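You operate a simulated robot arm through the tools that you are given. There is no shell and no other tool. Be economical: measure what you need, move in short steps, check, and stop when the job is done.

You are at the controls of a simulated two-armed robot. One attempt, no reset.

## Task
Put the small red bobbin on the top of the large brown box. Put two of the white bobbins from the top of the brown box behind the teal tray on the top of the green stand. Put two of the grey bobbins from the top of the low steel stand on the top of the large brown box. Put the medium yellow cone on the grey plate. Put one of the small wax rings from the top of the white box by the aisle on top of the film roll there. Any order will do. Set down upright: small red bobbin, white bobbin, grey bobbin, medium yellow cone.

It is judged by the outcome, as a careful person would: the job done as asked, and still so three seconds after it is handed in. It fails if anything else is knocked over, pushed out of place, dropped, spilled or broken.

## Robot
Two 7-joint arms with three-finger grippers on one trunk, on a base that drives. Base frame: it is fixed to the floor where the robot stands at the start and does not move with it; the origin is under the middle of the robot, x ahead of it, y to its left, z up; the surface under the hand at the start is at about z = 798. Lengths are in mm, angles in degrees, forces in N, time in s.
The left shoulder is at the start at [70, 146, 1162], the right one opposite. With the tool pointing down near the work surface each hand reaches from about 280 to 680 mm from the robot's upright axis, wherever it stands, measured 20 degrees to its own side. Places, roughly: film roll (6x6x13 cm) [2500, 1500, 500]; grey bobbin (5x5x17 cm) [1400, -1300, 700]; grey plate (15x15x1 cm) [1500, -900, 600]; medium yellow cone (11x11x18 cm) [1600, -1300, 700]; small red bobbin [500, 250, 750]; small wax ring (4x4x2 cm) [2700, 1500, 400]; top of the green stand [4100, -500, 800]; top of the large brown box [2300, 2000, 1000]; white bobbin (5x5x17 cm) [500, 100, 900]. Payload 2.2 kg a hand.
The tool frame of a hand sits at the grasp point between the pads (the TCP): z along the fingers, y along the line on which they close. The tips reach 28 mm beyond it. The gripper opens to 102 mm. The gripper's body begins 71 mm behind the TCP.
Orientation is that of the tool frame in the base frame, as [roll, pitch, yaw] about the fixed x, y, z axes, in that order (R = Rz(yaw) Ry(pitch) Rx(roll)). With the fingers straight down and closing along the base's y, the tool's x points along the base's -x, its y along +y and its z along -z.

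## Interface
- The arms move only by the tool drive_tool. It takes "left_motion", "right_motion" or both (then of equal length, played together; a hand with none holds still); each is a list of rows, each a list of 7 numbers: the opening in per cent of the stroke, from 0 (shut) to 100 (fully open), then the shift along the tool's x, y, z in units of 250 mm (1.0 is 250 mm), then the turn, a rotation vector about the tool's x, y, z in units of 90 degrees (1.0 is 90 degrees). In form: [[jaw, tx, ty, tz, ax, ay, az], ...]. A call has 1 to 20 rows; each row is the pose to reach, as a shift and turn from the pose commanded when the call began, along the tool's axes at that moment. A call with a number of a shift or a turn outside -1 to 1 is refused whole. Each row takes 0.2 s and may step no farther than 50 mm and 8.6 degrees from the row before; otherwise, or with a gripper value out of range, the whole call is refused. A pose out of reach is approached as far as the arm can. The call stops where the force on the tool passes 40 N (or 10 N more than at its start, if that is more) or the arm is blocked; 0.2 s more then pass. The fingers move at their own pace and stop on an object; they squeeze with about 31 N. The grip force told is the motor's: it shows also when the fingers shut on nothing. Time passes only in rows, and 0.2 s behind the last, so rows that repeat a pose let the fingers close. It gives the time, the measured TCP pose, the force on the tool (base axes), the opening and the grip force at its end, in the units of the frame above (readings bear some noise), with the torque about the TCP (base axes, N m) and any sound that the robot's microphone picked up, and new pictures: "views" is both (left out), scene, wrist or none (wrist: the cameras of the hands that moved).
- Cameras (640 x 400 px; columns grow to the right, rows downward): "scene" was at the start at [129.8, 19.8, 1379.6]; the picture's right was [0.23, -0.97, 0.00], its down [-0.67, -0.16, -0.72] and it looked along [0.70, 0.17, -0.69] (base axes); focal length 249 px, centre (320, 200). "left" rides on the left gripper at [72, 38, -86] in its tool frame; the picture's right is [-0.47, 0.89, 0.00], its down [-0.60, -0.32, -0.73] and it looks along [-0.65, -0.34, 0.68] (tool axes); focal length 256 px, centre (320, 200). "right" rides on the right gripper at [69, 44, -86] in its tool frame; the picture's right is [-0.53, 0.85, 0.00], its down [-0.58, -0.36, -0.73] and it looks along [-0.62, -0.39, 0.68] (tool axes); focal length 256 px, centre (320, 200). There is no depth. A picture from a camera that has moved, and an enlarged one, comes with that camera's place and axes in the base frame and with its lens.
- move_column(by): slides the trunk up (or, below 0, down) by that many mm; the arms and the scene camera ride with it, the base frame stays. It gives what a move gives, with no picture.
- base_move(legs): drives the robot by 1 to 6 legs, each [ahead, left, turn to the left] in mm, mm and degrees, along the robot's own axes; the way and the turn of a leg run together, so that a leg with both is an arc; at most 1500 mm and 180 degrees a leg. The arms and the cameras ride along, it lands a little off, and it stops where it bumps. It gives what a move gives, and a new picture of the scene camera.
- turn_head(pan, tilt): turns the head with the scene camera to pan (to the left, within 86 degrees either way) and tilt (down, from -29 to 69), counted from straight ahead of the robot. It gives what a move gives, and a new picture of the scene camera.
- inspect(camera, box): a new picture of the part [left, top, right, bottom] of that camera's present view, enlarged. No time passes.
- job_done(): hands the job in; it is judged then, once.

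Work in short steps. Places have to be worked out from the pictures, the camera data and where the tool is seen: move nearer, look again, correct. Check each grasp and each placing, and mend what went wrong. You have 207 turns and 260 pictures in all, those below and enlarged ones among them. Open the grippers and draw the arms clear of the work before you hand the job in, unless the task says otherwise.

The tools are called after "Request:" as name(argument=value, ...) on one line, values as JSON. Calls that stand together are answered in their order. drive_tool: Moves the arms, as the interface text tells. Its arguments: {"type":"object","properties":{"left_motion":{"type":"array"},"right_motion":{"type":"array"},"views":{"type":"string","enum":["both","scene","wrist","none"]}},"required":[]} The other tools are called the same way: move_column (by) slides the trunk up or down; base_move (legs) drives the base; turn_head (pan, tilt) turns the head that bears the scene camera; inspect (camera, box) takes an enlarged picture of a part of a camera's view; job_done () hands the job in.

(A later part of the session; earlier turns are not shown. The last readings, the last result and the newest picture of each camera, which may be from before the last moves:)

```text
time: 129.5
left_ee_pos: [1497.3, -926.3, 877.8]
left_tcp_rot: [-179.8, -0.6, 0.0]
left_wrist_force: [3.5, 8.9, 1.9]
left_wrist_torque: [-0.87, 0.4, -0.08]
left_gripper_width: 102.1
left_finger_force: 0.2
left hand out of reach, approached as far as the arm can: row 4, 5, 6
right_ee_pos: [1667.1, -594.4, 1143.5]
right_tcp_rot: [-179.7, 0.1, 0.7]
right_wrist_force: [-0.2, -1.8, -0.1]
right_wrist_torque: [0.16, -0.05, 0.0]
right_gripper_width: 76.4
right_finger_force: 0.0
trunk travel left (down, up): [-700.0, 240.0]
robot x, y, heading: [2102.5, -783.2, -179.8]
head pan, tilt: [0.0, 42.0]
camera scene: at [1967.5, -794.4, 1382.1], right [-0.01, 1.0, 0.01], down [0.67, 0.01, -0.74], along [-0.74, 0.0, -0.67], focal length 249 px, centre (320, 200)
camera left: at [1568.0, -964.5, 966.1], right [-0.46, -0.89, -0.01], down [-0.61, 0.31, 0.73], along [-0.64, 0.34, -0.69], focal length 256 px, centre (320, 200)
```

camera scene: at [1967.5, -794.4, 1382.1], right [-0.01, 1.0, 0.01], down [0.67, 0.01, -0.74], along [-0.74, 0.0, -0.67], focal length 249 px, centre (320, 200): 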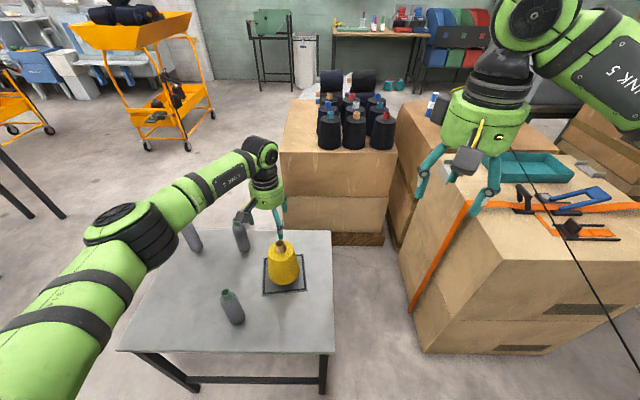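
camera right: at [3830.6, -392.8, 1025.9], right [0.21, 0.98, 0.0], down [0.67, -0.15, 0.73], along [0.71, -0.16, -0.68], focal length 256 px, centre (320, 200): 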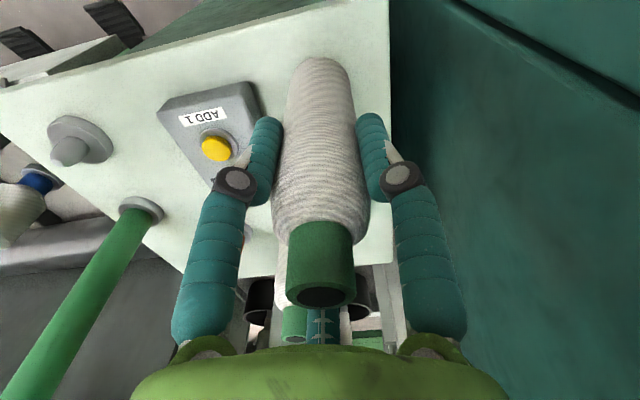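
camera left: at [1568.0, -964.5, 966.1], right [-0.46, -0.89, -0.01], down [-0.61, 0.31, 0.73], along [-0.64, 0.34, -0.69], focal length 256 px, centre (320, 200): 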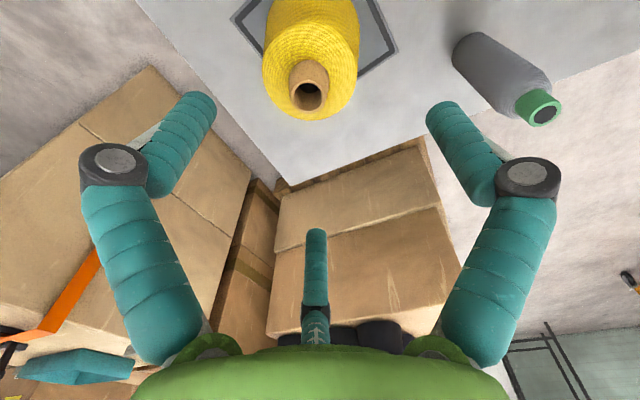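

The cone stands on the plate. I draw the left hand back and up, then reposition: robot at about (1990,-1190), so the right hand takes the near grey bobbin and the left the far-left one.

Request:
drive_tool(left_motion=[[100, 0.1, 0.1, -0.1, 0, 0, 0], [100, 0.25, 0.15, -0.17, 0, 0, 0], [100, 0.4, 0.2, -0.25, 0, 0, 0], [100, 0.55, 0.3, -0.33, 0, 0, 0], [100, 0.65, 0.4, -0.4, 0, 0, 0], [100, 0.65, 0.4, -0.4, 0, 0, 0]], views="none")

Request:
base_move(legs=[[0, 406, 0], [100, 0, 0]])

```text
time: 130.9
left_ee_pos: [1657.2, -1018.0, 983.4]
left_tcp_rot: [179.9, -0.1, -1.5]
left_wrist_force: [-0.8, 1.3, 0.1]
left_wrist_torque: [-0.01, -0.03, 0.02]
left_gripper_width: 102.0
left_finger_force: 0.0
right_ee_pos: [1666.4, -582.1, 1142.7]
right_tcp_rot: [179.9, -0.1, 0.4]
right_wrist_force: [-0.8, 0.3, 0.4]
right_wrist_torque: [-0.04, -0.03, 0.0]
right_gripper_width: 76.6
right_finger_force: 0.1
trunk travel left (down, up): [-700.0, 240.0]
robot x, y, heading: [2102.2, -780.8, -179.7]
head pan, tilt: [0.0, 42.0]
```

```text
time: 134.3
left_ee_pos: [1574.0, -1425.2, 982.1]
left_tcp_rot: [179.9, -0.1, -1.6]
left_wrist_force: [-1.0, -0.4, -0.4]
left_wrist_torque: [-0.02, -0.02, 0.03]
left_gripper_width: 101.6
left_finger_force: 0.1
right_ee_pos: [1585.0, -990.1, 1138.8]
right_tcp_rot: [-179.9, -0.4, 0.3]
right_wrist_force: [-0.8, 0.2, -0.7]
right_wrist_torque: [0.05, -0.03, 0.04]
right_gripper_width: 76.6
right_finger_force: 0.0
trunk travel left (down, up): [-700.0, 240.0]
robot x, y, heading: [2021.8, -1188.7, -179.9]
head pan, tilt: [0.0, 42.0]
stopped in leg 2: the robot was blocked; the commanded pose is now the measured one
camera scene: at [1884.2, -1190.5, 1381.8], right [0.0, 1.0, 0.0], down [0.67, 0.0, -0.74], along [-0.74, 0.0, -0.67], focal length 249 px, centre (320, 200)
```

scene: 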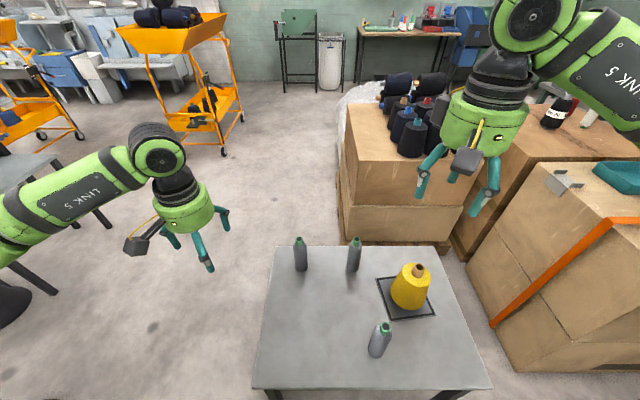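

The base touched at x=2022 (items all still upright), so I back off 20. Then trunk down 200 and the right hand goes above the near grey bobbin at ≈ (1650,-1034).

Request:
base_move(legs=[[-25, 0, 0]])

Request:
move_column(by=-200)

Request:
drive_tool(right_motion=[[90, 0.08, 0.09, 0.1, 0, 0, 0], [100, 0.16, 0.18, 0.2, 0, 0, 0], [100, 0.16, 0.18, 0.2, 0, 0, 0]], views="both")

```text
time: 135.1
left_ee_pos: [1597.7, -1424.4, 981.8]
left_tcp_rot: [179.9, -0.1, -1.6]
left_wrist_force: [-0.1, 0.3, 0.9]
left_wrist_torque: [-0.01, -0.08, -0.03]
left_gripper_width: 102.1
left_finger_force: 0.0
right_ee_pos: [1609.2, -989.5, 1138.7]
right_tcp_rot: [180.0, -0.3, 0.2]
right_wrist_force: [0.1, 0.5, -0.9]
right_wrist_torque: [0.02, -0.05, 0.01]
right_gripper_width: 76.5
right_finger_force: 0.0
trunk travel left (down, up): [-700.0, 240.0]
robot x, y, heading: [2044.8, -1191.3, -179.9]
head pan, tilt: [0.0, 42.0]
camera scene: at [1907.1, -1190.4, 1381.6], right [0.0, 1.0, 0.0], down [0.67, 0.0, -0.74], along [-0.74, 0.0, -0.67], focal length 249 px, centre (320, 200)
```

scene: 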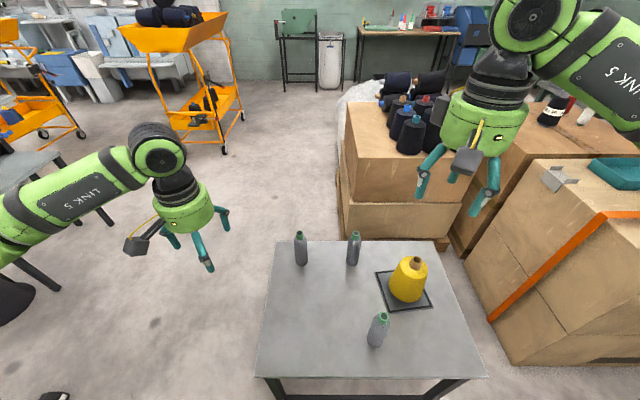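

```text
time: 137.3
left_ee_pos: [1601.7, -1425.4, 782.5]
left_tcp_rot: [179.9, 0.0, -1.6]
left_wrist_force: [-0.2, -0.1, -0.2]
left_wrist_torque: [-0.02, 0.01, -0.01]
left_gripper_width: 101.7
left_finger_force: 0.2
right_ee_pos: [1611.9, -990.0, 940.7]
right_tcp_rot: [179.9, -0.1, 0.2]
right_wrist_force: [0.1, 0.1, 0.1]
right_wrist_torque: [-0.03, 0.01, 0.03]
right_gripper_width: 76.5
right_finger_force: 0.0
trunk travel left (down, up): [-500.0, 440.0]
robot x, y, heading: [2046.7, -1192.5, -180.0]
head pan, tilt: [0.0, 42.0]
```

```text
time: 138.1
left_ee_pos: [1601.8, -1424.4, 782.7]
left_tcp_rot: [179.8, 0.0, -1.6]
left_wrist_force: [0.4, 0.0, -0.4]
left_wrist_torque: [-0.02, -0.01, 0.01]
left_gripper_width: 101.8
left_finger_force: 0.1
right_ee_pos: [1652.3, -1035.0, 890.7]
right_tcp_rot: [-179.9, -0.2, 0.3]
right_wrist_force: [0.7, 0.1, 0.0]
right_wrist_torque: [-0.03, -0.01, 0.01]
right_gripper_width: 101.8
right_finger_force: 0.1
trunk travel left (down, up): [-500.0, 440.0]
robot x, y, heading: [2048.7, -1192.0, -179.6]
head pan, tilt: [0.0, 42.0]
camera scene: at [1911.6, -1190.1, 1182.2], right [0.0, 1.0, 0.0], down [0.67, 0.0, -0.74], along [-0.74, 0.0, -0.67], focal length 249 px, centre (320, 200)
camera right: at [1721.3, -1077.3, 975.0], right [-0.53, -0.85, 0.0], down [-0.58, 0.36, 0.73], along [-0.62, 0.39, -0.68], focal length 256 px, centre (320, 200)
```

scene: 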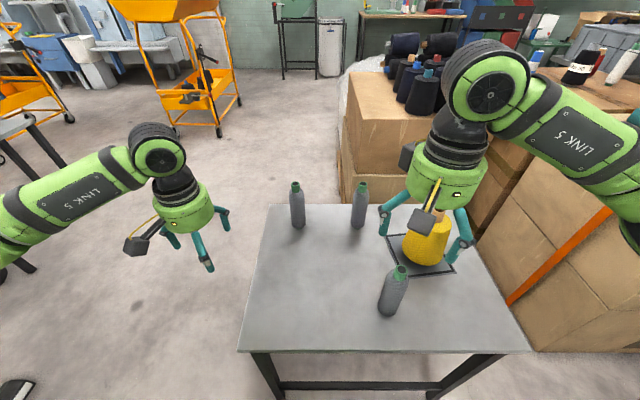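
right: 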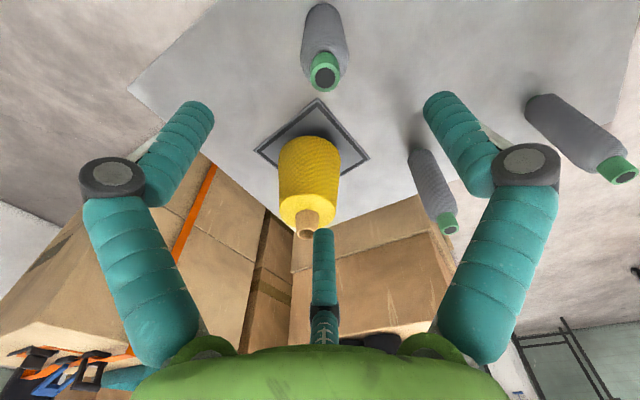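

Aligned within 3 mm. I descend to z ≈ 716, close and lift.

Request:
drive_tool(right_motion=[[100, 0, 0.012, 0.19, 0, 0, 0], [100, 0, 0.012, 0.38, 0, 0, 0], [100, 0, 0.012, 0.56, 0, 0, 0], [100, 0, 0.012, 0.7, 0, 0, 0], [0, 0, 0.012, 0.7, 0, 0, 0], [0, 0, 0.012, 0.7, 0, 0, 0], [0, 0, 0.012, 0.7, 0, 0, 0], [0, 0, 0.012, 0.55, 0, 0, 0], [0, 0, 0.012, 0.37, 0, 0, 0], [0, 0, 0.012, 0.19, 0, 0, 0], [0, 0, 0.012, 0.0, 0, 0, 0]], views="both")

```text
time: 140.5
left_ee_pos: [1601.9, -1423.9, 781.2]
left_tcp_rot: [180.0, 0.1, -1.6]
left_wrist_force: [0.2, 0.3, 0.0]
left_wrist_torque: [0.0, 0.02, -0.01]
left_gripper_width: 102.0
left_finger_force: 0.1
right_ee_pos: [1653.6, -1036.8, 892.1]
right_tcp_rot: [-179.9, -0.1, 0.2]
right_wrist_force: [0.4, 0.2, -0.9]
right_wrist_torque: [0.01, 0.02, 0.01]
right_gripper_width: 42.6
right_finger_force: 30.9
trunk travel left (down, up): [-500.0, 440.0]
robot x, y, heading: [2043.5, -1189.0, -180.0]
head pan, tilt: [0.0, 42.0]
camera scene: at [1912.5, -1190.8, 1182.2], right [0.0, 1.0, 0.0], down [0.67, 0.0, -0.74], along [-0.74, 0.0, -0.67], focal length 249 px, centre (320, 200)
camera right: at [1722.7, -1080.3, 976.4], right [-0.53, -0.85, 0.0], down [-0.58, 0.36, 0.73], along [-0.62, 0.39, -0.68], focal length 256 px, centre (320, 200)
```

scene: 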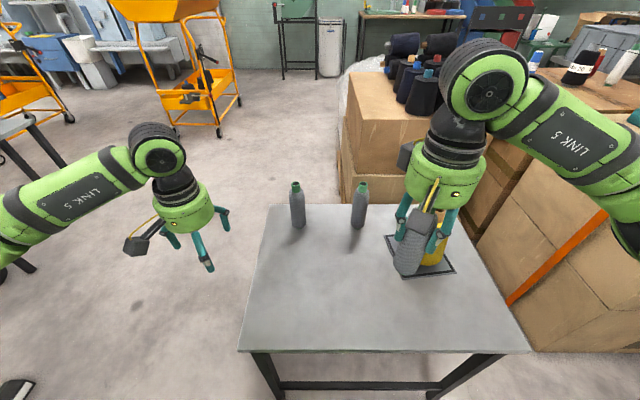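
right: 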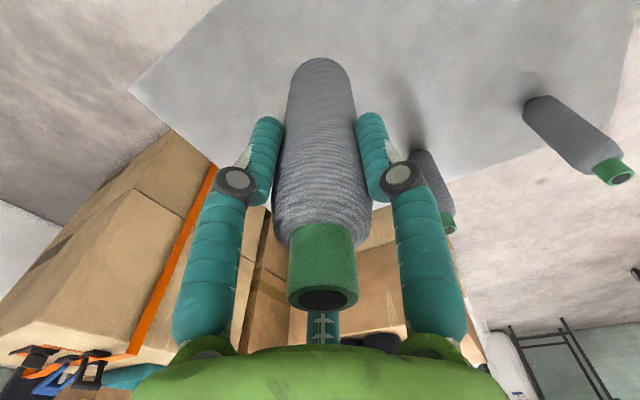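

Grey one held. I raise the trunk, back out and go round to the stand's right-hand (−y) side.

Request:
move_column(by=200)

Request:
base_move(legs=[[-400, 0, 0], [0, 570, 0], [945, 0, 0], [0, 0, -90]])

```text
time: 142.6
left_ee_pos: [1601.4, -1425.2, 983.2]
left_tcp_rot: [179.9, 0.0, -1.6]
left_wrist_force: [-0.3, 0.2, -0.3]
left_wrist_torque: [0.02, 0.03, 0.02]
left_gripper_width: 101.8
left_finger_force: 0.1
right_ee_pos: [1652.2, -1037.0, 1090.9]
right_tcp_rot: [-179.9, -0.2, 0.2]
right_wrist_force: [1.0, -0.3, -0.9]
right_wrist_torque: [0.0, 0.02, 0.0]
right_gripper_width: 42.4
right_finger_force: 30.5
trunk travel left (down, up): [-700.0, 240.0]
robot x, y, heading: [2043.9, -1194.4, -180.0]
head pan, tilt: [0.0, 42.0]
```

```text
time: 156.4
left_ee_pos: [1264.7, -1319.9, 982.1]
left_tcp_rot: [179.9, -0.1, -91.3]
left_wrist_force: [0.4, -0.3, 0.0]
left_wrist_torque: [0.04, 0.01, -0.01]
left_gripper_width: 102.0
left_finger_force: 0.1
right_ee_pos: [1651.0, -1371.0, 1090.4]
right_tcp_rot: [-179.9, -0.1, -89.6]
right_wrist_force: [0.8, -0.1, -1.9]
right_wrist_torque: [0.02, 0.02, 0.0]
right_gripper_width: 42.1
right_finger_force: 30.7
trunk travel left (down, up): [-700.0, 240.0]
robot x, y, heading: [1498.3, -1763.8, 90.3]
head pan, tilt: [0.0, 42.0]
camera scene: at [1498.4, -1628.9, 1382.1], right [1.0, 0.01, 0.0], down [0.0, -0.67, -0.74], along [0.0, 0.74, -0.67], focal length 249 px, centre (320, 200)
```

scene: 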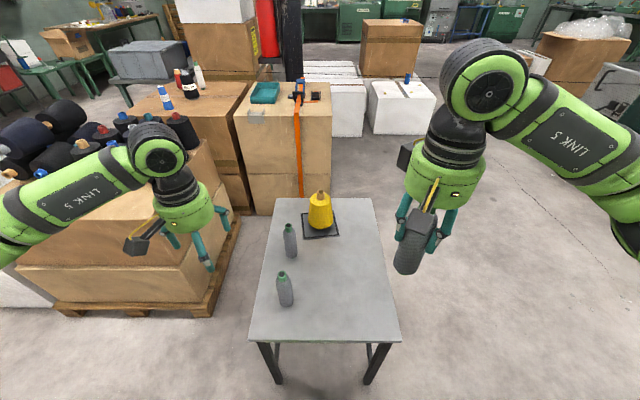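

The cone is nicely on its plate. Far-left grey is at (1389,-1259). I put the left hand above it and then lower the trunk 200.

Request:
drive_tool(left_motion=[[100, -0.06, -0.1, -0.1, 0, 0, 0], [100, -0.12, -0.21, -0.2, 0, 0, 0], [100, -0.18, -0.32, -0.3, 0, 0, 0], [100, -0.23, -0.42, -0.36, 0, 0, 0], [100, -0.255, -0.49, -0.4, 0, 0, 0]], views="none")

Request:
move_column(by=-200)

Request:
drive_tool(left_motion=[[100, 0, 0, 0, 0, 0, 0]], views="wrist")

```text
time: 157.6
left_ee_pos: [1390.0, -1259.0, 1082.9]
left_tcp_rot: [179.8, 0.0, -91.5]
left_wrist_force: [0.7, -0.4, 0.7]
left_wrist_torque: [-0.03, 0.0, 0.0]
left_gripper_width: 102.2
left_finger_force: 0.1
right_ee_pos: [1652.3, -1370.7, 1091.6]
right_tcp_rot: [179.9, -0.1, -89.6]
right_wrist_force: [0.1, 0.3, -0.8]
right_wrist_torque: [0.04, 0.0, -0.01]
right_gripper_width: 42.2
right_finger_force: 31.0
trunk travel left (down, up): [-700.0, 240.0]
robot x, y, heading: [1499.1, -1762.3, 90.6]
head pan, tilt: [0.0, 42.0]
```

```text
time: 159.7
left_ee_pos: [1389.5, -1259.5, 883.0]
left_tcp_rot: [179.9, 0.0, -91.4]
left_wrist_force: [-0.2, -0.4, -0.6]
left_wrist_torque: [0.0, -0.03, 0.01]
left_gripper_width: 102.0
left_finger_force: 0.1
right_ee_pos: [1652.0, -1371.2, 890.5]
right_tcp_rot: [-180.0, 0.0, -89.5]
right_wrist_force: [-0.4, -0.2, -0.8]
right_wrist_torque: [0.03, 0.01, 0.02]
right_gripper_width: 42.1
right_finger_force: 31.1
trunk travel left (down, up): [-500.0, 440.0]
robot x, y, heading: [1502.1, -1761.4, 90.6]
head pan, tilt: [0.0, 42.0]
```

```text
time: 160.1
left_ee_pos: [1388.0, -1258.1, 883.2]
left_tcp_rot: [179.9, -0.1, -91.4]
left_wrist_force: [1.3, -0.1, 0.6]
left_wrist_torque: [-0.01, 0.0, 0.01]
left_gripper_width: 102.1
left_finger_force: 0.0
right_ee_pos: [1652.1, -1370.8, 891.6]
right_tcp_rot: [180.0, -0.2, -89.6]
right_wrist_force: [-0.4, -1.3, -1.1]
right_wrist_torque: [-0.02, 0.01, -0.02]
right_gripper_width: 42.3
right_finger_force: 30.9
trunk travel left (down, up): [-500.0, 440.0]
robot x, y, heading: [1498.1, -1763.7, 90.6]
head pan, tilt: [0.0, 42.0]
camera left: at [1349.7, -1329.7, 969.3], right [-0.87, 0.49, 0.0], down [0.33, 0.6, 0.73], along [0.35, 0.64, -0.68], focal length 256 px, centre (320, 200)
```

left: 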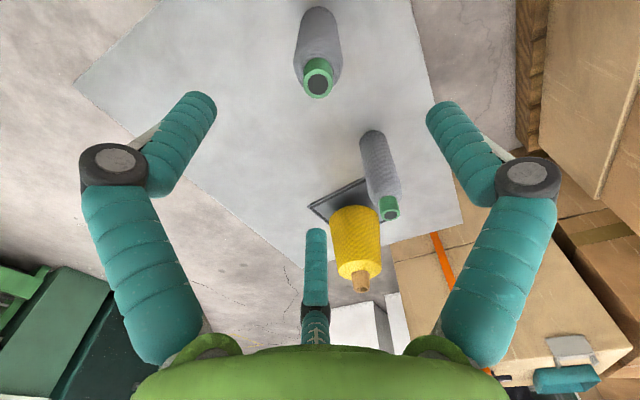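

Aligned. I descend to z ≈ 716, close and lift.

Request:
drive_tool(left_motion=[[100, 0.006, -0.004, 0.19, 0, 0, 0], [100, 0.006, -0.004, 0.38, 0, 0, 0], [100, 0.006, -0.004, 0.56, 0, 0, 0], [100, 0.006, -0.004, 0.668, 0, 0, 0], [0, 0.006, -0.004, 0.668, 0, 0, 0], [0, 0.006, -0.004, 0.668, 0, 0, 0], [0, 0.006, -0.004, 0.668, 0, 0, 0], [0, 0.006, -0.004, 0.5, 0, 0, 0], [0, 0.006, -0.004, 0.32, 0, 0, 0], [0, 0.006, -0.004, 0.14, 0, 0, 0], [0, 0, 0, -0.03, 0, 0, 0]], views="scene")

Request:
move_column(by=350)

```text
time: 162.5
left_ee_pos: [1390.4, -1258.8, 891.6]
left_tcp_rot: [179.8, 0.0, -91.4]
left_wrist_force: [-1.0, 0.1, -0.7]
left_wrist_torque: [-0.01, 0.01, -0.02]
left_gripper_width: 42.3
left_finger_force: 31.7
right_ee_pos: [1651.6, -1370.7, 890.7]
right_tcp_rot: [180.0, -0.1, -89.6]
right_wrist_force: [0.1, -0.2, -1.1]
right_wrist_torque: [0.02, -0.01, -0.01]
right_gripper_width: 42.0
right_finger_force: 30.6
trunk travel left (down, up): [-500.0, 440.0]
robot x, y, heading: [1499.8, -1759.5, 90.4]
head pan, tilt: [0.0, 42.0]
camera scene: at [1499.0, -1629.4, 1182.1], right [1.0, 0.01, 0.0], down [0.0, -0.67, -0.74], along [-0.01, 0.74, -0.67], focal length 249 px, centre (320, 200)
```

scene: 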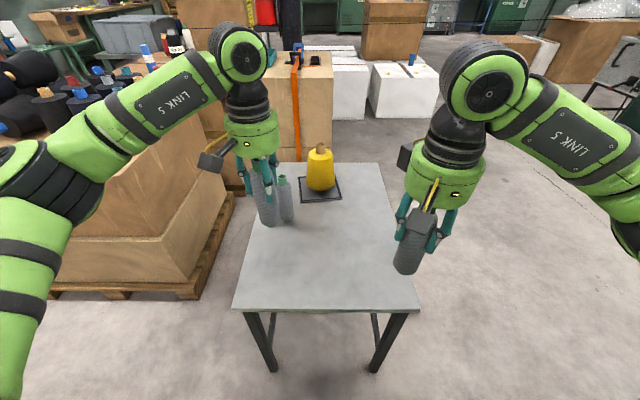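

```text
time: 166.0
left_ee_pos: [1388.5, -1259.0, 1241.6]
left_tcp_rot: [179.8, 0.1, -91.4]
left_wrist_force: [0.3, 0.4, -1.0]
left_wrist_torque: [0.01, 0.03, -0.01]
left_gripper_width: 42.1
left_finger_force: 31.0
right_ee_pos: [1652.8, -1370.0, 1240.5]
right_tcp_rot: [179.9, -0.1, -89.6]
right_wrist_force: [0.5, 0.1, -0.8]
right_wrist_torque: [-0.01, -0.04, 0.02]
right_gripper_width: 42.0
right_finger_force: 30.4
trunk travel left (down, up): [-850.0, 90.0]
robot x, y, heading: [1497.7, -1764.5, 90.4]
head pan, tilt: [0.0, 42.0]
```

Both greys are held and high. I drive right to the aisle and then along it towards the large brown box.

Request:
base_move(legs=[[0, -1100, 0], [1500, 0, 0]])

Request:
turn_head(pan=0, tilt=30)

```text
time: 178.6
left_ee_pos: [2456.4, 240.7, 1241.0]
left_tcp_rot: [179.8, 0.1, -90.8]
left_wrist_force: [0.5, -0.8, -1.3]
left_wrist_torque: [0.02, 0.03, -0.01]
left_gripper_width: 42.5
left_finger_force: 31.2
right_ee_pos: [2720.2, 132.5, 1239.9]
right_tcp_rot: [-179.9, 0.0, -88.7]
right_wrist_force: [-0.4, 0.1, -0.7]
right_wrist_torque: [-0.03, 0.01, 0.01]
right_gripper_width: 42.1
right_finger_force: 31.1
trunk travel left (down, up): [-850.0, 90.0]
robot x, y, heading: [2572.9, -259.4, 90.9]
head pan, tilt: [0.0, 42.0]
camera scene: at [2570.5, -128.0, 1532.2], right [1.0, 0.02, 0.0], down [0.01, -0.67, -0.74], along [-0.01, 0.74, -0.67], focal length 249 px, centre (320, 200)
```

scene: 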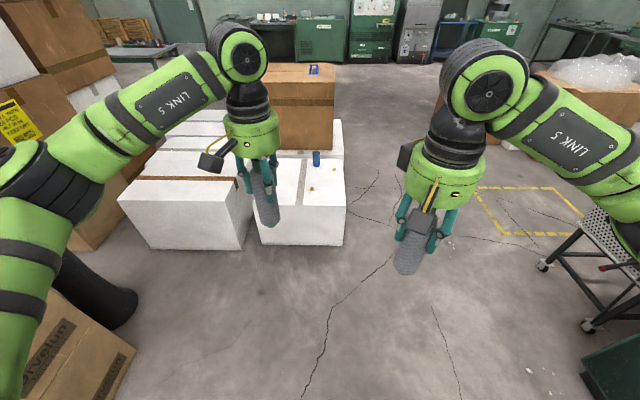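

```text
time: 179.3
left_ee_pos: [2455.7, 241.6, 1240.6]
left_tcp_rot: [179.9, 0.0, -90.7]
left_wrist_force: [0.4, -0.2, -1.5]
left_wrist_torque: [-0.01, 0.0, -0.02]
left_gripper_width: 42.2
left_finger_force: 31.1
right_ee_pos: [2721.7, 132.2, 1240.2]
right_tcp_rot: [-179.9, -0.2, -88.8]
right_wrist_force: [0.5, -0.2, -1.0]
right_wrist_torque: [0.0, 0.03, -0.03]
right_gripper_width: 41.9
right_finger_force: 31.5
trunk travel left (down, up): [-850.0, 90.0]
robot x, y, heading: [2575.9, -264.2, 90.7]
head pan, tilt: [0.0, 30.0]
camera scene: at [2570.4, -120.2, 1550.3], right [1.0, 0.02, 0.0], down [0.01, -0.5, -0.87], along [-0.02, 0.87, -0.5], focal length 249 px, centre (320, 200)
```

scene: 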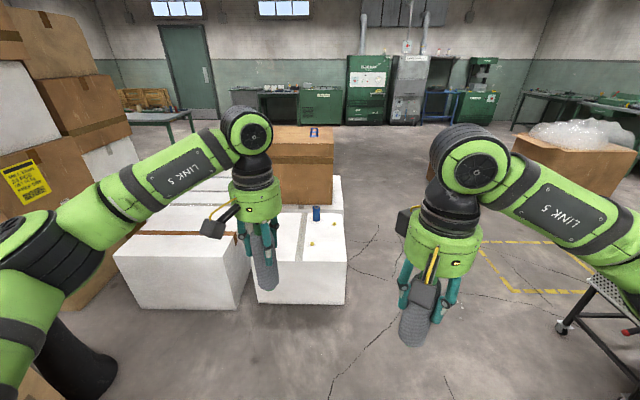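

The white box by the aisle (top ≈ 400) spans x 2083–2722 from y 1075 on; the large brown box stands on it near x 2170–2630, y 1690–2160, top ≈ 1000. I go up the aisle at x ≈ 3070 and look.

Request:
base_move(legs=[[0, -500, 0], [1500, 0, 0], [350, 0, 0]])

Request:
turn_head(pan=60, tilt=35)

```text
time: 191.2
left_ee_pos: [2917.6, 2098.5, 1241.5]
left_tcp_rot: [180.0, 0.2, -90.8]
left_wrist_force: [0.5, -0.3, 0.7]
left_wrist_torque: [-0.01, 0.03, 0.03]
left_gripper_width: 42.4
left_finger_force: 30.9
right_ee_pos: [3182.9, 1989.0, 1241.8]
right_tcp_rot: [-179.9, 0.0, -88.8]
right_wrist_force: [0.5, -0.2, -0.2]
right_wrist_torque: [0.03, 0.04, -0.02]
right_gripper_width: 42.1
right_finger_force: 31.6
trunk travel left (down, up): [-850.0, 90.0]
robot x, y, heading: [3033.1, 1600.0, 91.1]
head pan, tilt: [0.0, 30.0]
camera scene: at [3031.5, 1735.5, 1550.7], right [1.0, 0.02, 0.0], down [0.01, -0.5, -0.87], along [-0.02, 0.87, -0.5], focal length 249 px, centre (320, 200)
```

scene: 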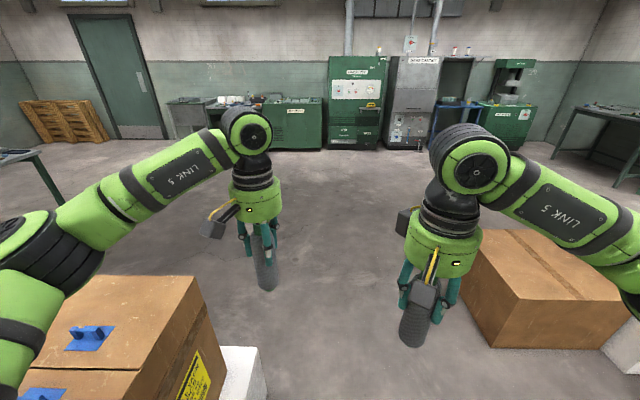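

```text
time: 192.4
left_ee_pos: [2917.1, 2100.2, 1242.0]
left_tcp_rot: [180.0, -0.1, -90.8]
left_wrist_force: [-0.6, -0.5, -1.8]
left_wrist_torque: [-0.01, -0.02, -0.01]
left_gripper_width: 42.0
left_finger_force: 30.9
right_ee_pos: [3183.0, 1992.1, 1242.2]
right_tcp_rot: [-179.9, -0.1, -88.9]
right_wrist_force: [-0.5, 0.4, -0.9]
right_wrist_torque: [-0.01, 0.0, 0.0]
right_gripper_width: 42.3
right_finger_force: 30.6
trunk travel left (down, up): [-850.0, 90.0]
robot x, y, heading: [3033.2, 1596.1, 91.0]
head pan, tilt: [60.0, 35.0]
camera scene: at [2956.1, 1690.6, 1542.6], right [0.48, 0.87, 0.0], down [0.5, -0.28, -0.82], along [-0.72, 0.4, -0.57], focal length 249 px, centre (320, 200)
```

scene: 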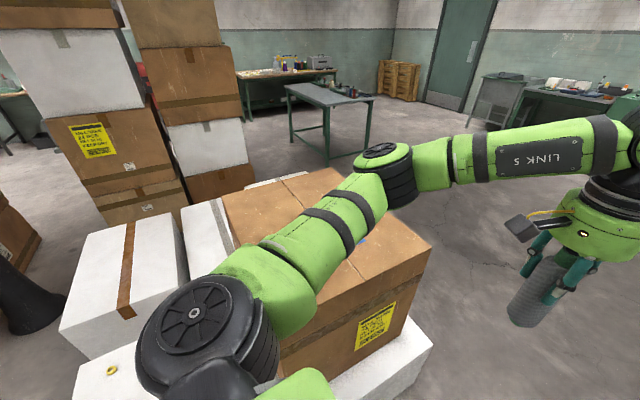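

The brown box top's aisle edge is near x 2655, y about 1690–2230, with something blue near (2500,2000). I step away a bit, go ahead and turn to face it.

Request:
base_move(legs=[[0, -80, 0], [330, 0, 0], [0, 0, 89]])

Request:
turn_head(pan=0, tilt=45)

```text
time: 199.1
left_ee_pos: [2602.1, 1819.6, 1241.4]
left_tcp_rot: [180.0, -0.1, -1.9]
left_wrist_force: [0.6, -0.2, -1.2]
left_wrist_torque: [-0.03, -0.01, -0.02]
left_gripper_width: 42.3
left_finger_force: 31.2
right_ee_pos: [2716.7, 2082.5, 1239.9]
right_tcp_rot: [-180.0, -0.1, -0.2]
right_wrist_force: [0.7, 0.0, -1.2]
right_wrist_torque: [0.02, 0.01, 0.01]
right_gripper_width: 42.4
right_finger_force: 31.0
trunk travel left (down, up): [-850.0, 90.0]
robot x, y, heading: [3109.3, 1929.0, 180.0]
head pan, tilt: [60.0, 35.0]
camera scene: at [3013.7, 1851.7, 1542.7], right [-0.86, 0.5, 0.0], down [0.29, 0.5, -0.82], along [-0.41, -0.71, -0.57], focal length 249 px, centre (320, 200)
```

scene: 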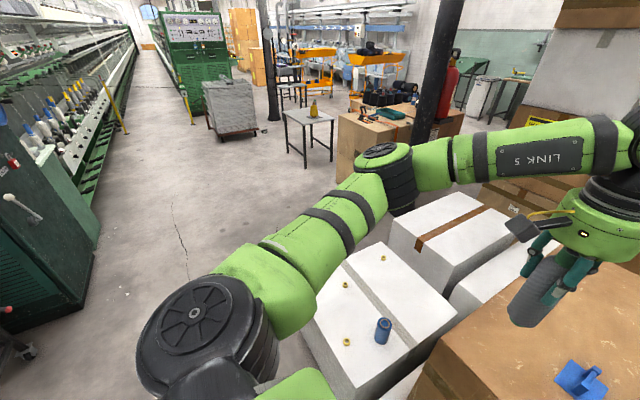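

```text
time: 200.4
left_ee_pos: [2601.3, 1819.9, 1240.2]
left_tcp_rot: [179.9, 0.0, -1.8]
left_wrist_force: [-0.2, 0.4, -1.8]
left_wrist_torque: [0.0, -0.01, 0.01]
left_gripper_width: 42.1
left_finger_force: 31.0
right_ee_pos: [2717.3, 2081.9, 1240.8]
right_tcp_rot: [-180.0, -0.1, -0.1]
right_wrist_force: [-0.4, 0.2, -0.6]
right_wrist_torque: [0.01, -0.02, 0.0]
right_gripper_width: 42.3
right_finger_force: 31.3
trunk travel left (down, up): [-850.0, 90.0]
robot x, y, heading: [3109.3, 1927.7, 180.0]
head pan, tilt: [0.0, 45.0]
camera scene: at [2976.6, 1927.5, 1527.8], right [0.0, 1.0, 0.0], down [0.71, 0.0, -0.71], along [-0.71, 0.0, -0.71], focal length 249 px, centre (320, 200)
```

scene: 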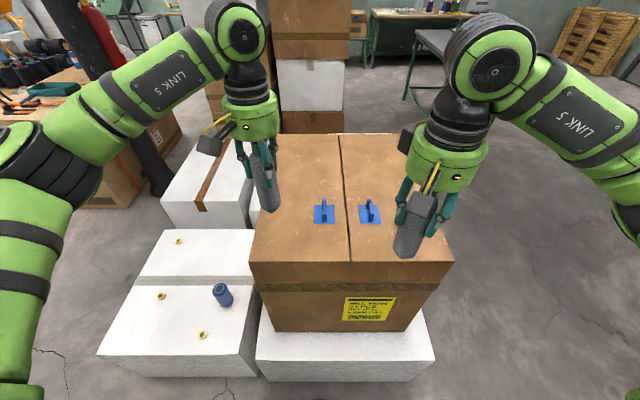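

Clear view: brown top x 2077–2662, y 1766–2242, blue grips at (2509,1939) and (2509,2068). I take the left grey to (2560,1840), the right to (2580,2150), and lower to near the top.

Request:
drive_tool(left_motion=[[0, -0.08, -0.04, 0, 0, 0, 0], [0, -0.16, -0.08, 0, 0, 0, 0], [0, -0.16, -0.08, 0, 0, 0, 0], [0, -0.16, -0.08, 0.12, 0, 0, 0], [0, -0.16, -0.08, 0.25, 0, 0, 0], [0, -0.16, -0.08, 0.36, 0, 0, 0], [0, -0.16, -0.08, 0.36, 0, 0, 0]], right_motion=[[0, -0.15, -0.08, 0, 0, 0, 0], [0, -0.3, -0.16, 0, 0, 0, 0], [0, -0.45, -0.23, 0, 0, 0, 0], [0, -0.548, -0.27, 0.12, 0, 0, 0], [0, -0.548, -0.27, 0.25, 0, 0, 0], [0, -0.548, -0.27, 0.36, 0, 0, 0], [0, -0.548, -0.27, 0.36, 0, 0, 0]], views="scene")

```text
time: 202.0
left_ee_pos: [2563.1, 1840.6, 1149.2]
left_tcp_rot: [179.9, 0.0, -1.9]
left_wrist_force: [0.3, 0.8, -1.0]
left_wrist_torque: [0.01, 0.02, 0.04]
left_gripper_width: 42.5
left_finger_force: 31.1
right_ee_pos: [2580.4, 2149.5, 1150.2]
right_tcp_rot: [180.0, -0.1, 0.0]
right_wrist_force: [-0.4, -0.1, -0.8]
right_wrist_torque: [-0.01, 0.02, 0.01]
right_gripper_width: 42.1
right_finger_force: 31.2
trunk travel left (down, up): [-850.0, 90.0]
robot x, y, heading: [3106.8, 1926.0, 179.9]
head pan, tilt: [0.0, 45.0]
camera scene: at [2976.6, 1927.2, 1527.8], right [0.0, 1.0, 0.0], down [0.71, 0.0, -0.71], along [-0.71, 0.0, -0.71], focal length 249 px, centre (320, 200)
```

scene: 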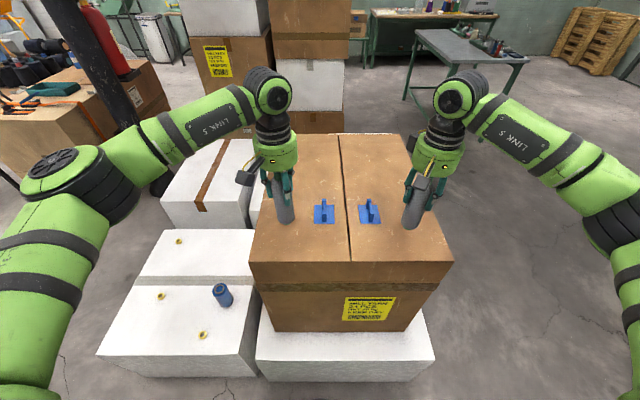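

I lower both 28 mm in small steps and read the forces.

Request:
drive_tool(left_motion=[[0, 0, 0, 0.04, 0, 0, 0], [0, 0, 0, 0.07, 0, 0, 0], [0, 0, 0, 0.09, 0, 0, 0], [0, 0, 0, 0.105, 0, 0, 0], [0, 0, 0, 0.115, 0, 0, 0], [0, 0, 0, 0.115, 0, 0, 0]], right_motion=[[0, 0, 0, 0.04, 0, 0, 0], [0, 0, 0, 0.07, 0, 0, 0], [0, 0, 0, 0.09, 0, 0, 0], [0, 0, 0, 0.105, 0, 0, 0], [0, 0, 0, 0.115, 0, 0, 0], [0, 0, 0, 0.115, 0, 0, 0]], views="wrist")

```text
time: 203.4
left_ee_pos: [2563.3, 1842.0, 1122.8]
left_tcp_rot: [179.9, 0.0, -1.9]
left_wrist_force: [0.5, -0.2, -1.5]
left_wrist_torque: [-0.02, 0.02, 0.0]
left_gripper_width: 42.1
left_finger_force: 31.4
right_ee_pos: [2580.2, 2150.8, 1122.1]
right_tcp_rot: [-180.0, -0.2, -0.1]
right_wrist_force: [-0.1, -0.8, -0.5]
right_wrist_torque: [-0.01, -0.01, 0.01]
right_gripper_width: 42.1
right_finger_force: 31.0
trunk travel left (down, up): [-850.0, 90.0]
robot x, y, heading: [3107.8, 1925.6, 179.7]
head pan, tilt: [0.0, 45.0]
camera right: at [2648.6, 2107.0, 1206.4], right [-0.54, -0.84, 0.0], down [-0.58, 0.36, 0.73], along [-0.62, 0.39, -0.68], focal length 256 px, centre (320, 200)
camera left: at [2634.1, 1801.3, 1208.7], right [-0.49, -0.87, 0.0], down [-0.59, 0.34, 0.73], along [-0.64, 0.36, -0.68], focal length 256 px, centre (320, 200)
```

right: 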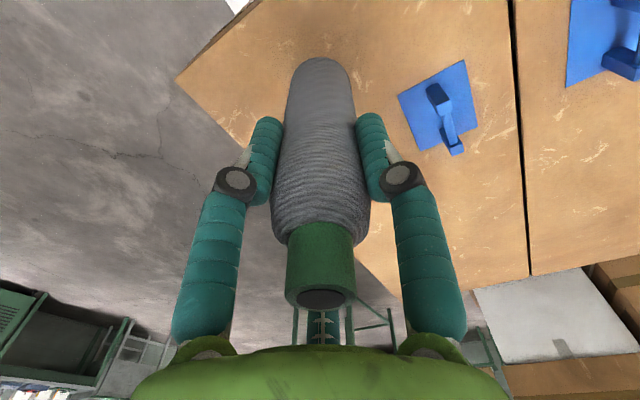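
left: 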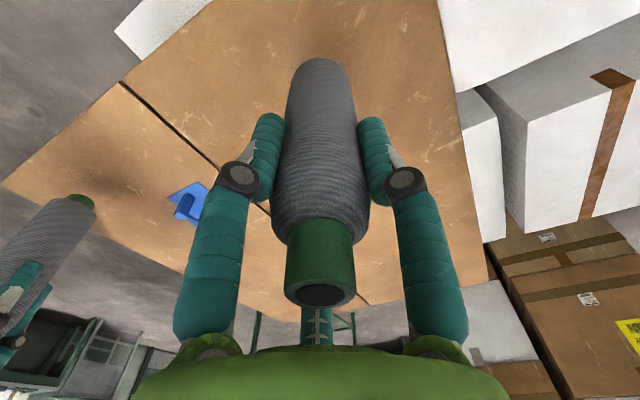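

No contact yet; I lower up to 8 mm more.

Request:
drive_tool(left_motion=[[0, 0, 0, 0.012, 0, 0, 0], [0, 0, 0, 0.022, 0, 0, 0], [0, 0, 0, 0.03, 0, 0, 0], [0, 0, 0, 0.03, 0, 0, 0]], right_motion=[[0, 0, 0, 0.012, 0, 0, 0], [0, 0, 0, 0.022, 0, 0, 0], [0, 0, 0, 0.03, 0, 0, 0], [0, 0, 0, 0.03, 0, 0, 0]], views="none")

```text
time: 204.4
left_ee_pos: [2563.0, 1841.4, 1115.2]
left_tcp_rot: [179.9, -0.1, -2.0]
left_wrist_force: [-0.5, -0.5, -0.9]
left_wrist_torque: [-0.02, -0.03, -0.01]
left_gripper_width: 41.8
left_finger_force: 30.6
right_ee_pos: [2579.5, 2150.8, 1114.0]
right_tcp_rot: [-180.0, -0.1, -0.1]
right_wrist_force: [0.6, -0.1, -1.6]
right_wrist_torque: [0.04, 0.02, 0.0]
right_gripper_width: 42.3
right_finger_force: 30.8
trunk travel left (down, up): [-850.0, 90.0]
robot x, y, heading: [3107.8, 1924.6, 179.8]
head pan, tilt: [0.0, 45.0]
```

Still free; continuing 10 mm more.

Request:
drive_tool(left_motion=[[0, 0, 0, 0.01, 0, 0, 0], [0, 0, 0, 0.02, 0, 0, 0], [0, 0, 0, 0.03, 0, 0, 0], [0, 0, 0, 0.04, 0, 0, 0], [0, 0, 0, 0.04, 0, 0, 0]], right_motion=[[0, 0, 0, 0.01, 0, 0, 0], [0, 0, 0, 0.02, 0, 0, 0], [0, 0, 0, 0.03, 0, 0, 0], [0, 0, 0, 0.04, 0, 0, 0], [0, 0, 0, 0.04, 0, 0, 0]], views="scene")

```text
time: 205.6
left_ee_pos: [2562.3, 1840.4, 1104.8]
left_tcp_rot: [180.0, 0.0, -2.0]
left_wrist_force: [0.3, -0.1, -0.1]
left_wrist_torque: [0.01, 0.0, 0.0]
left_gripper_width: 42.3
left_finger_force: 31.2
right_ee_pos: [2579.6, 2149.9, 1104.7]
right_tcp_rot: [-180.0, 0.0, -0.1]
right_wrist_force: [-0.7, 0.3, -0.1]
right_wrist_torque: [-0.03, 0.0, -0.02]
right_gripper_width: 42.3
right_finger_force: 30.7
trunk travel left (down, up): [-850.0, 90.0]
robot x, y, heading: [3108.5, 1926.2, 179.9]
head pan, tilt: [0.0, 45.0]
camera scene: at [2976.5, 1927.6, 1527.8], right [0.0, 1.0, 0.0], down [0.71, 0.0, -0.71], along [-0.71, 0.0, -0.71], focal length 249 px, centre (320, 200)
```

scene: 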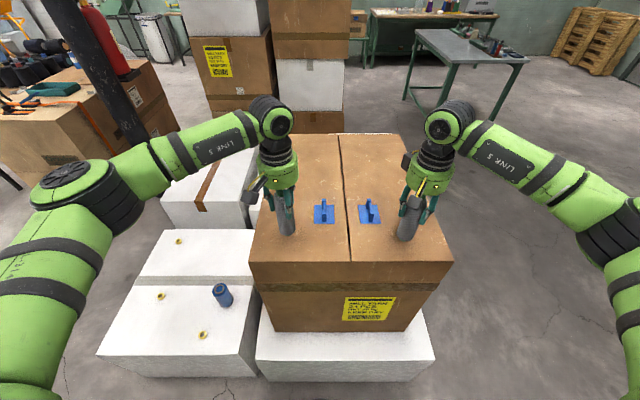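

Forces rose slightly; I go 4 mm more and read again.

Request:
drive_tool(left_motion=[[0, 0, 0, 0.008, 0, 0, 0], [0, 0, 0, 0.016, 0, 0, 0], [0, 0, 0, 0.016, 0, 0, 0]], right_motion=[[0, 0, 0, 0.008, 0, 0, 0], [0, 0, 0, 0.016, 0, 0, 0], [0, 0, 0, 0.016, 0, 0, 0]], views="wrist")

```text
time: 206.4
left_ee_pos: [2563.7, 1841.4, 1099.9]
left_tcp_rot: [179.9, 0.0, -1.9]
left_wrist_force: [1.1, -0.2, -2.0]
left_wrist_torque: [-0.01, 0.0, 0.02]
left_gripper_width: 42.4
left_finger_force: 30.9
right_ee_pos: [2580.2, 2150.3, 1099.7]
right_tcp_rot: [180.0, -0.1, -0.1]
right_wrist_force: [-0.2, -0.8, -1.5]
right_wrist_torque: [-0.02, 0.01, -0.02]
right_gripper_width: 41.9
right_finger_force: 31.3
trunk travel left (down, up): [-850.0, 90.0]
robot x, y, heading: [3110.2, 1925.9, 180.0]
head pan, tilt: [0.0, 45.0]
camera right: at [2648.4, 2106.7, 1184.9], right [-0.54, -0.84, 0.0], down [-0.58, 0.36, 0.73], along [-0.62, 0.39, -0.68], focal length 256 px, centre (320, 200)
camera left: at [2634.2, 1801.2, 1187.0], right [-0.49, -0.87, 0.0], down [-0.59, 0.34, 0.73], along [-0.64, 0.36, -0.68], focal length 256 px, centre (320, 200)
```

right: 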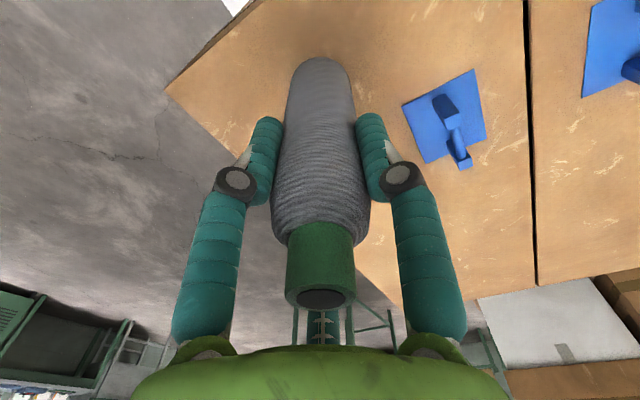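
left: 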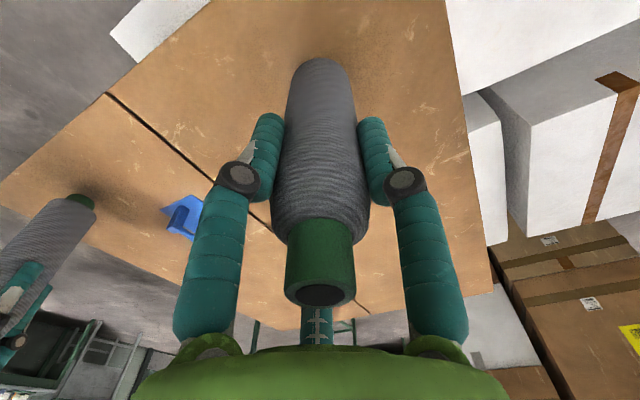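

By triangulation the top may be nearer 970, so I continue down in 2.5 mm steps.

Request:
drive_tool(left_motion=[[0, 0, 0, 0.01, 0, 0, 0], [0, 0, 0, 0.02, 0, 0, 0], [0, 0, 0, 0.03, 0, 0, 0], [0, 0, 0, 0.04, 0, 0, 0], [0, 0, 0, 0.04, 0, 0, 0]], right_motion=[[0, 0, 0, 0.01, 0, 0, 0], [0, 0, 0, 0.02, 0, 0, 0], [0, 0, 0, 0.03, 0, 0, 0], [0, 0, 0, 0.04, 0, 0, 0], [0, 0, 0, 0.04, 0, 0, 0]], views="none")

```text
time: 207.6
left_ee_pos: [2562.4, 1840.9, 1089.6]
left_tcp_rot: [179.9, -0.1, -2.0]
left_wrist_force: [-0.6, -0.1, -1.6]
left_wrist_torque: [0.0, -0.01, 0.01]
left_gripper_width: 42.2
left_finger_force: 31.2
right_ee_pos: [2579.2, 2149.9, 1089.5]
right_tcp_rot: [179.9, -0.2, -0.1]
right_wrist_force: [0.4, 0.2, -0.9]
right_wrist_torque: [0.02, 0.01, 0.02]
right_gripper_width: 41.9
right_finger_force: 31.3
trunk travel left (down, up): [-850.0, 90.0]
robot x, y, heading: [3108.2, 1923.8, 180.1]
head pan, tilt: [0.0, 45.0]
```

Still free; 10 mm more in 2.5 mm steps.

Request:
drive_tool(left_motion=[[0, 0, 0, 0.01, 0, 0, 0], [0, 0, 0, 0.02, 0, 0, 0], [0, 0, 0, 0.03, 0, 0, 0], [0, 0, 0, 0.04, 0, 0, 0], [0, 0, 0, 0.04, 0, 0, 0]], right_motion=[[0, 0, 0, 0.01, 0, 0, 0], [0, 0, 0, 0.02, 0, 0, 0], [0, 0, 0, 0.03, 0, 0, 0], [0, 0, 0, 0.04, 0, 0, 0], [0, 0, 0, 0.04, 0, 0, 0]], views="scene")

```text
time: 208.8
left_ee_pos: [2565.0, 1840.7, 1088.2]
left_tcp_rot: [-179.9, 0.8, -1.9]
left_wrist_force: [-6.7, -2.8, 30.7]
left_wrist_torque: [-0.29, 0.48, -0.01]
left_gripper_width: 42.3
left_finger_force: 30.8
right_ee_pos: [2582.6, 2149.5, 1086.2]
right_tcp_rot: [179.9, 0.7, -0.1]
right_wrist_force: [-8.7, 2.8, 26.5]
right_wrist_torque: [0.31, 0.84, -0.04]
right_gripper_width: 42.0
right_finger_force: 30.9
trunk travel left (down, up): [-850.0, 90.0]
robot x, y, heading: [3107.1, 1925.2, 180.0]
head pan, tilt: [0.0, 45.0]
camera scene: at [2982.8, 1926.9, 1529.1], right [0.0, 1.0, 0.0], down [0.7, 0.0, -0.71], along [-0.71, 0.0, -0.7], focal length 249 px, centre (320, 200)
```

scene: 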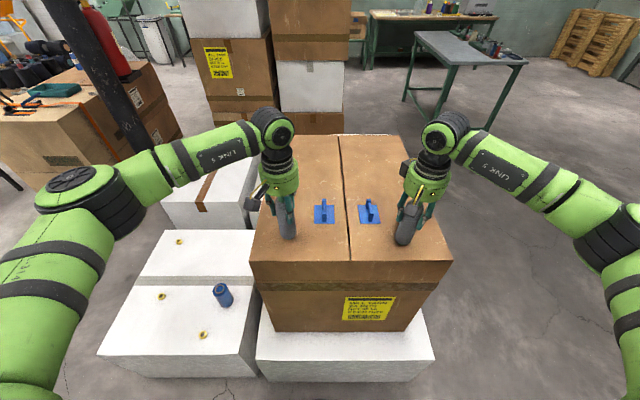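

Contact at about 1088; pressing too hard, so I ease up ~7 mm, open and rise.

Request:
drive_tool(left_motion=[[0, 0, 0, -0.026, 0, 0, 0], [0, 0, 0, -0.03, 0, 0, 0], [50, 0, 0, -0.03, 0, 0, 0], [80, 0, 0, -0.03, 0, 0, 0], [80, 0, 0, -0.03, 0, 0, 0], [80, 0, 0, -0.2, 0, 0, 0], [80, 0, 0, -0.38, 0, 0, 0], [80, 0, 0, -0.56, 0, 0, 0]], right_motion=[[0, 0, 0, -0.022, 0, 0, 0], [0, 0, 0, -0.025, 0, 0, 0], [50, 0, 0, -0.025, 0, 0, 0], [80, 0, 0, -0.025, 0, 0, 0], [80, 0, 0, -0.025, 0, 0, 0], [80, 0, 0, -0.2, 0, 0, 0], [80, 0, 0, -0.38, 0, 0, 0], [80, 0, 0, -0.56, 0, 0, 0]], views="scene")

```text
time: 210.6
left_ee_pos: [2564.1, 1839.6, 1221.4]
left_tcp_rot: [179.9, 0.1, -1.9]
left_wrist_force: [-0.2, -0.4, 0.2]
left_wrist_torque: [0.0, 0.02, 0.01]
left_gripper_width: 81.9
left_finger_force: 0.1
right_ee_pos: [2581.0, 2149.3, 1218.6]
right_tcp_rot: [-180.0, -0.1, -0.3]
right_wrist_force: [0.8, -0.2, 0.6]
right_wrist_torque: [-0.01, 0.0, 0.02]
right_gripper_width: 81.6
right_finger_force: 0.0
trunk travel left (down, up): [-850.0, 90.0]
robot x, y, heading: [3106.5, 1923.0, 179.7]
head pan, tilt: [0.0, 45.0]
camera scene: at [2978.2, 1927.4, 1527.8], right [0.0, 1.0, 0.0], down [0.71, 0.0, -0.71], along [-0.71, 0.0, -0.71], focal length 249 px, centre (320, 200)
```

scene: 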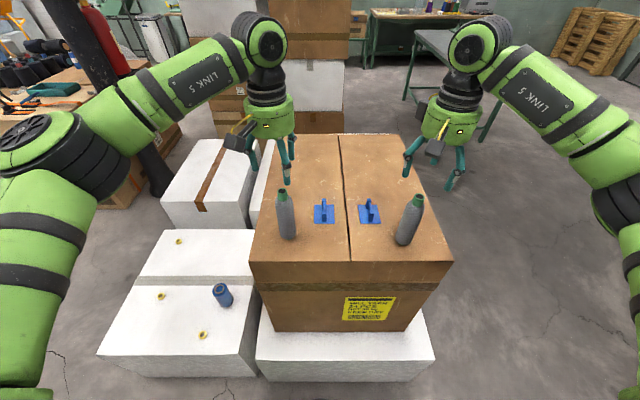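

Both grey bobbins stand on the brown box (top ≈ 971). Next the wax ring: ring A ≈ (2643,1443), film roll ≈ (2494,1484). I back off and go along to use the right hand there.

Request:
base_move(legs=[[-200, 0, 0], [0, 630, 0], [220, 0, 0]])

Request:
move_column(by=-450)

Request:
turn_head(pan=-5, tilt=40)

```text
time: 216.6
left_ee_pos: [2543.7, 1215.7, 1222.9]
left_tcp_rot: [179.9, 0.2, -1.9]
left_wrist_force: [0.7, 0.3, -0.3]
left_wrist_torque: [-0.02, 0.05, 0.0]
left_gripper_width: 81.7
left_finger_force: 0.1
right_ee_pos: [2560.6, 1525.5, 1220.8]
right_tcp_rot: [180.0, 0.1, 0.0]
right_wrist_force: [-0.2, -0.9, -0.7]
right_wrist_torque: [0.02, 0.03, 0.02]
right_gripper_width: 81.6
right_finger_force: 0.1
trunk travel left (down, up): [-850.0, 90.0]
robot x, y, heading: [3087.1, 1300.0, 179.8]
head pan, tilt: [0.0, 45.0]
camera scene: at [2959.3, 1303.2, 1528.3], right [0.0, 1.0, 0.0], down [0.71, 0.0, -0.71], along [-0.71, 0.0, -0.71], focal length 249 px, centre (320, 200)
```

scene: 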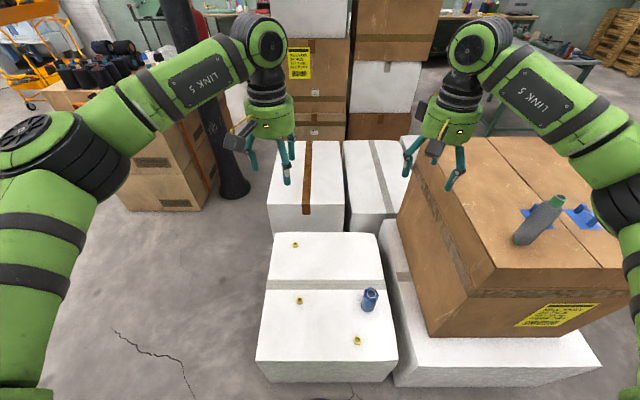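

```text
refused: -450 is not a number from -400 to 400
```

```text
time: 217.2
left_ee_pos: [2541.2, 1216.3, 1221.0]
left_tcp_rot: [179.9, 0.1, -2.0]
left_wrist_force: [-0.2, -0.3, 0.5]
left_wrist_torque: [-0.01, -0.02, 0.0]
left_gripper_width: 81.6
left_finger_force: 0.2
right_ee_pos: [2559.4, 1525.1, 1219.9]
right_tcp_rot: [-179.9, -0.1, -0.1]
right_wrist_force: [0.2, 0.6, -0.4]
right_wrist_torque: [-0.01, -0.03, 0.0]
right_gripper_width: 81.7
right_finger_force: 0.0
trunk travel left (down, up): [-850.0, 90.0]
robot x, y, heading: [3083.9, 1300.4, 180.0]
head pan, tilt: [-5.0, 40.0]
camera scene: at [2952.8, 1310.5, 1535.2], right [0.09, 1.0, 0.0], down [0.64, -0.06, -0.77], along [-0.76, 0.07, -0.64], focal length 249 px, centre (320, 200)
```

scene: 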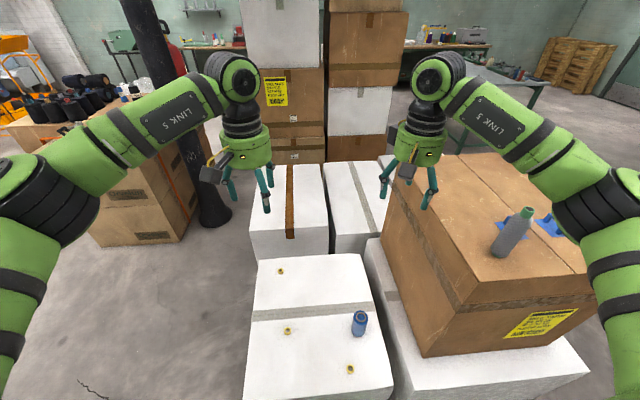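

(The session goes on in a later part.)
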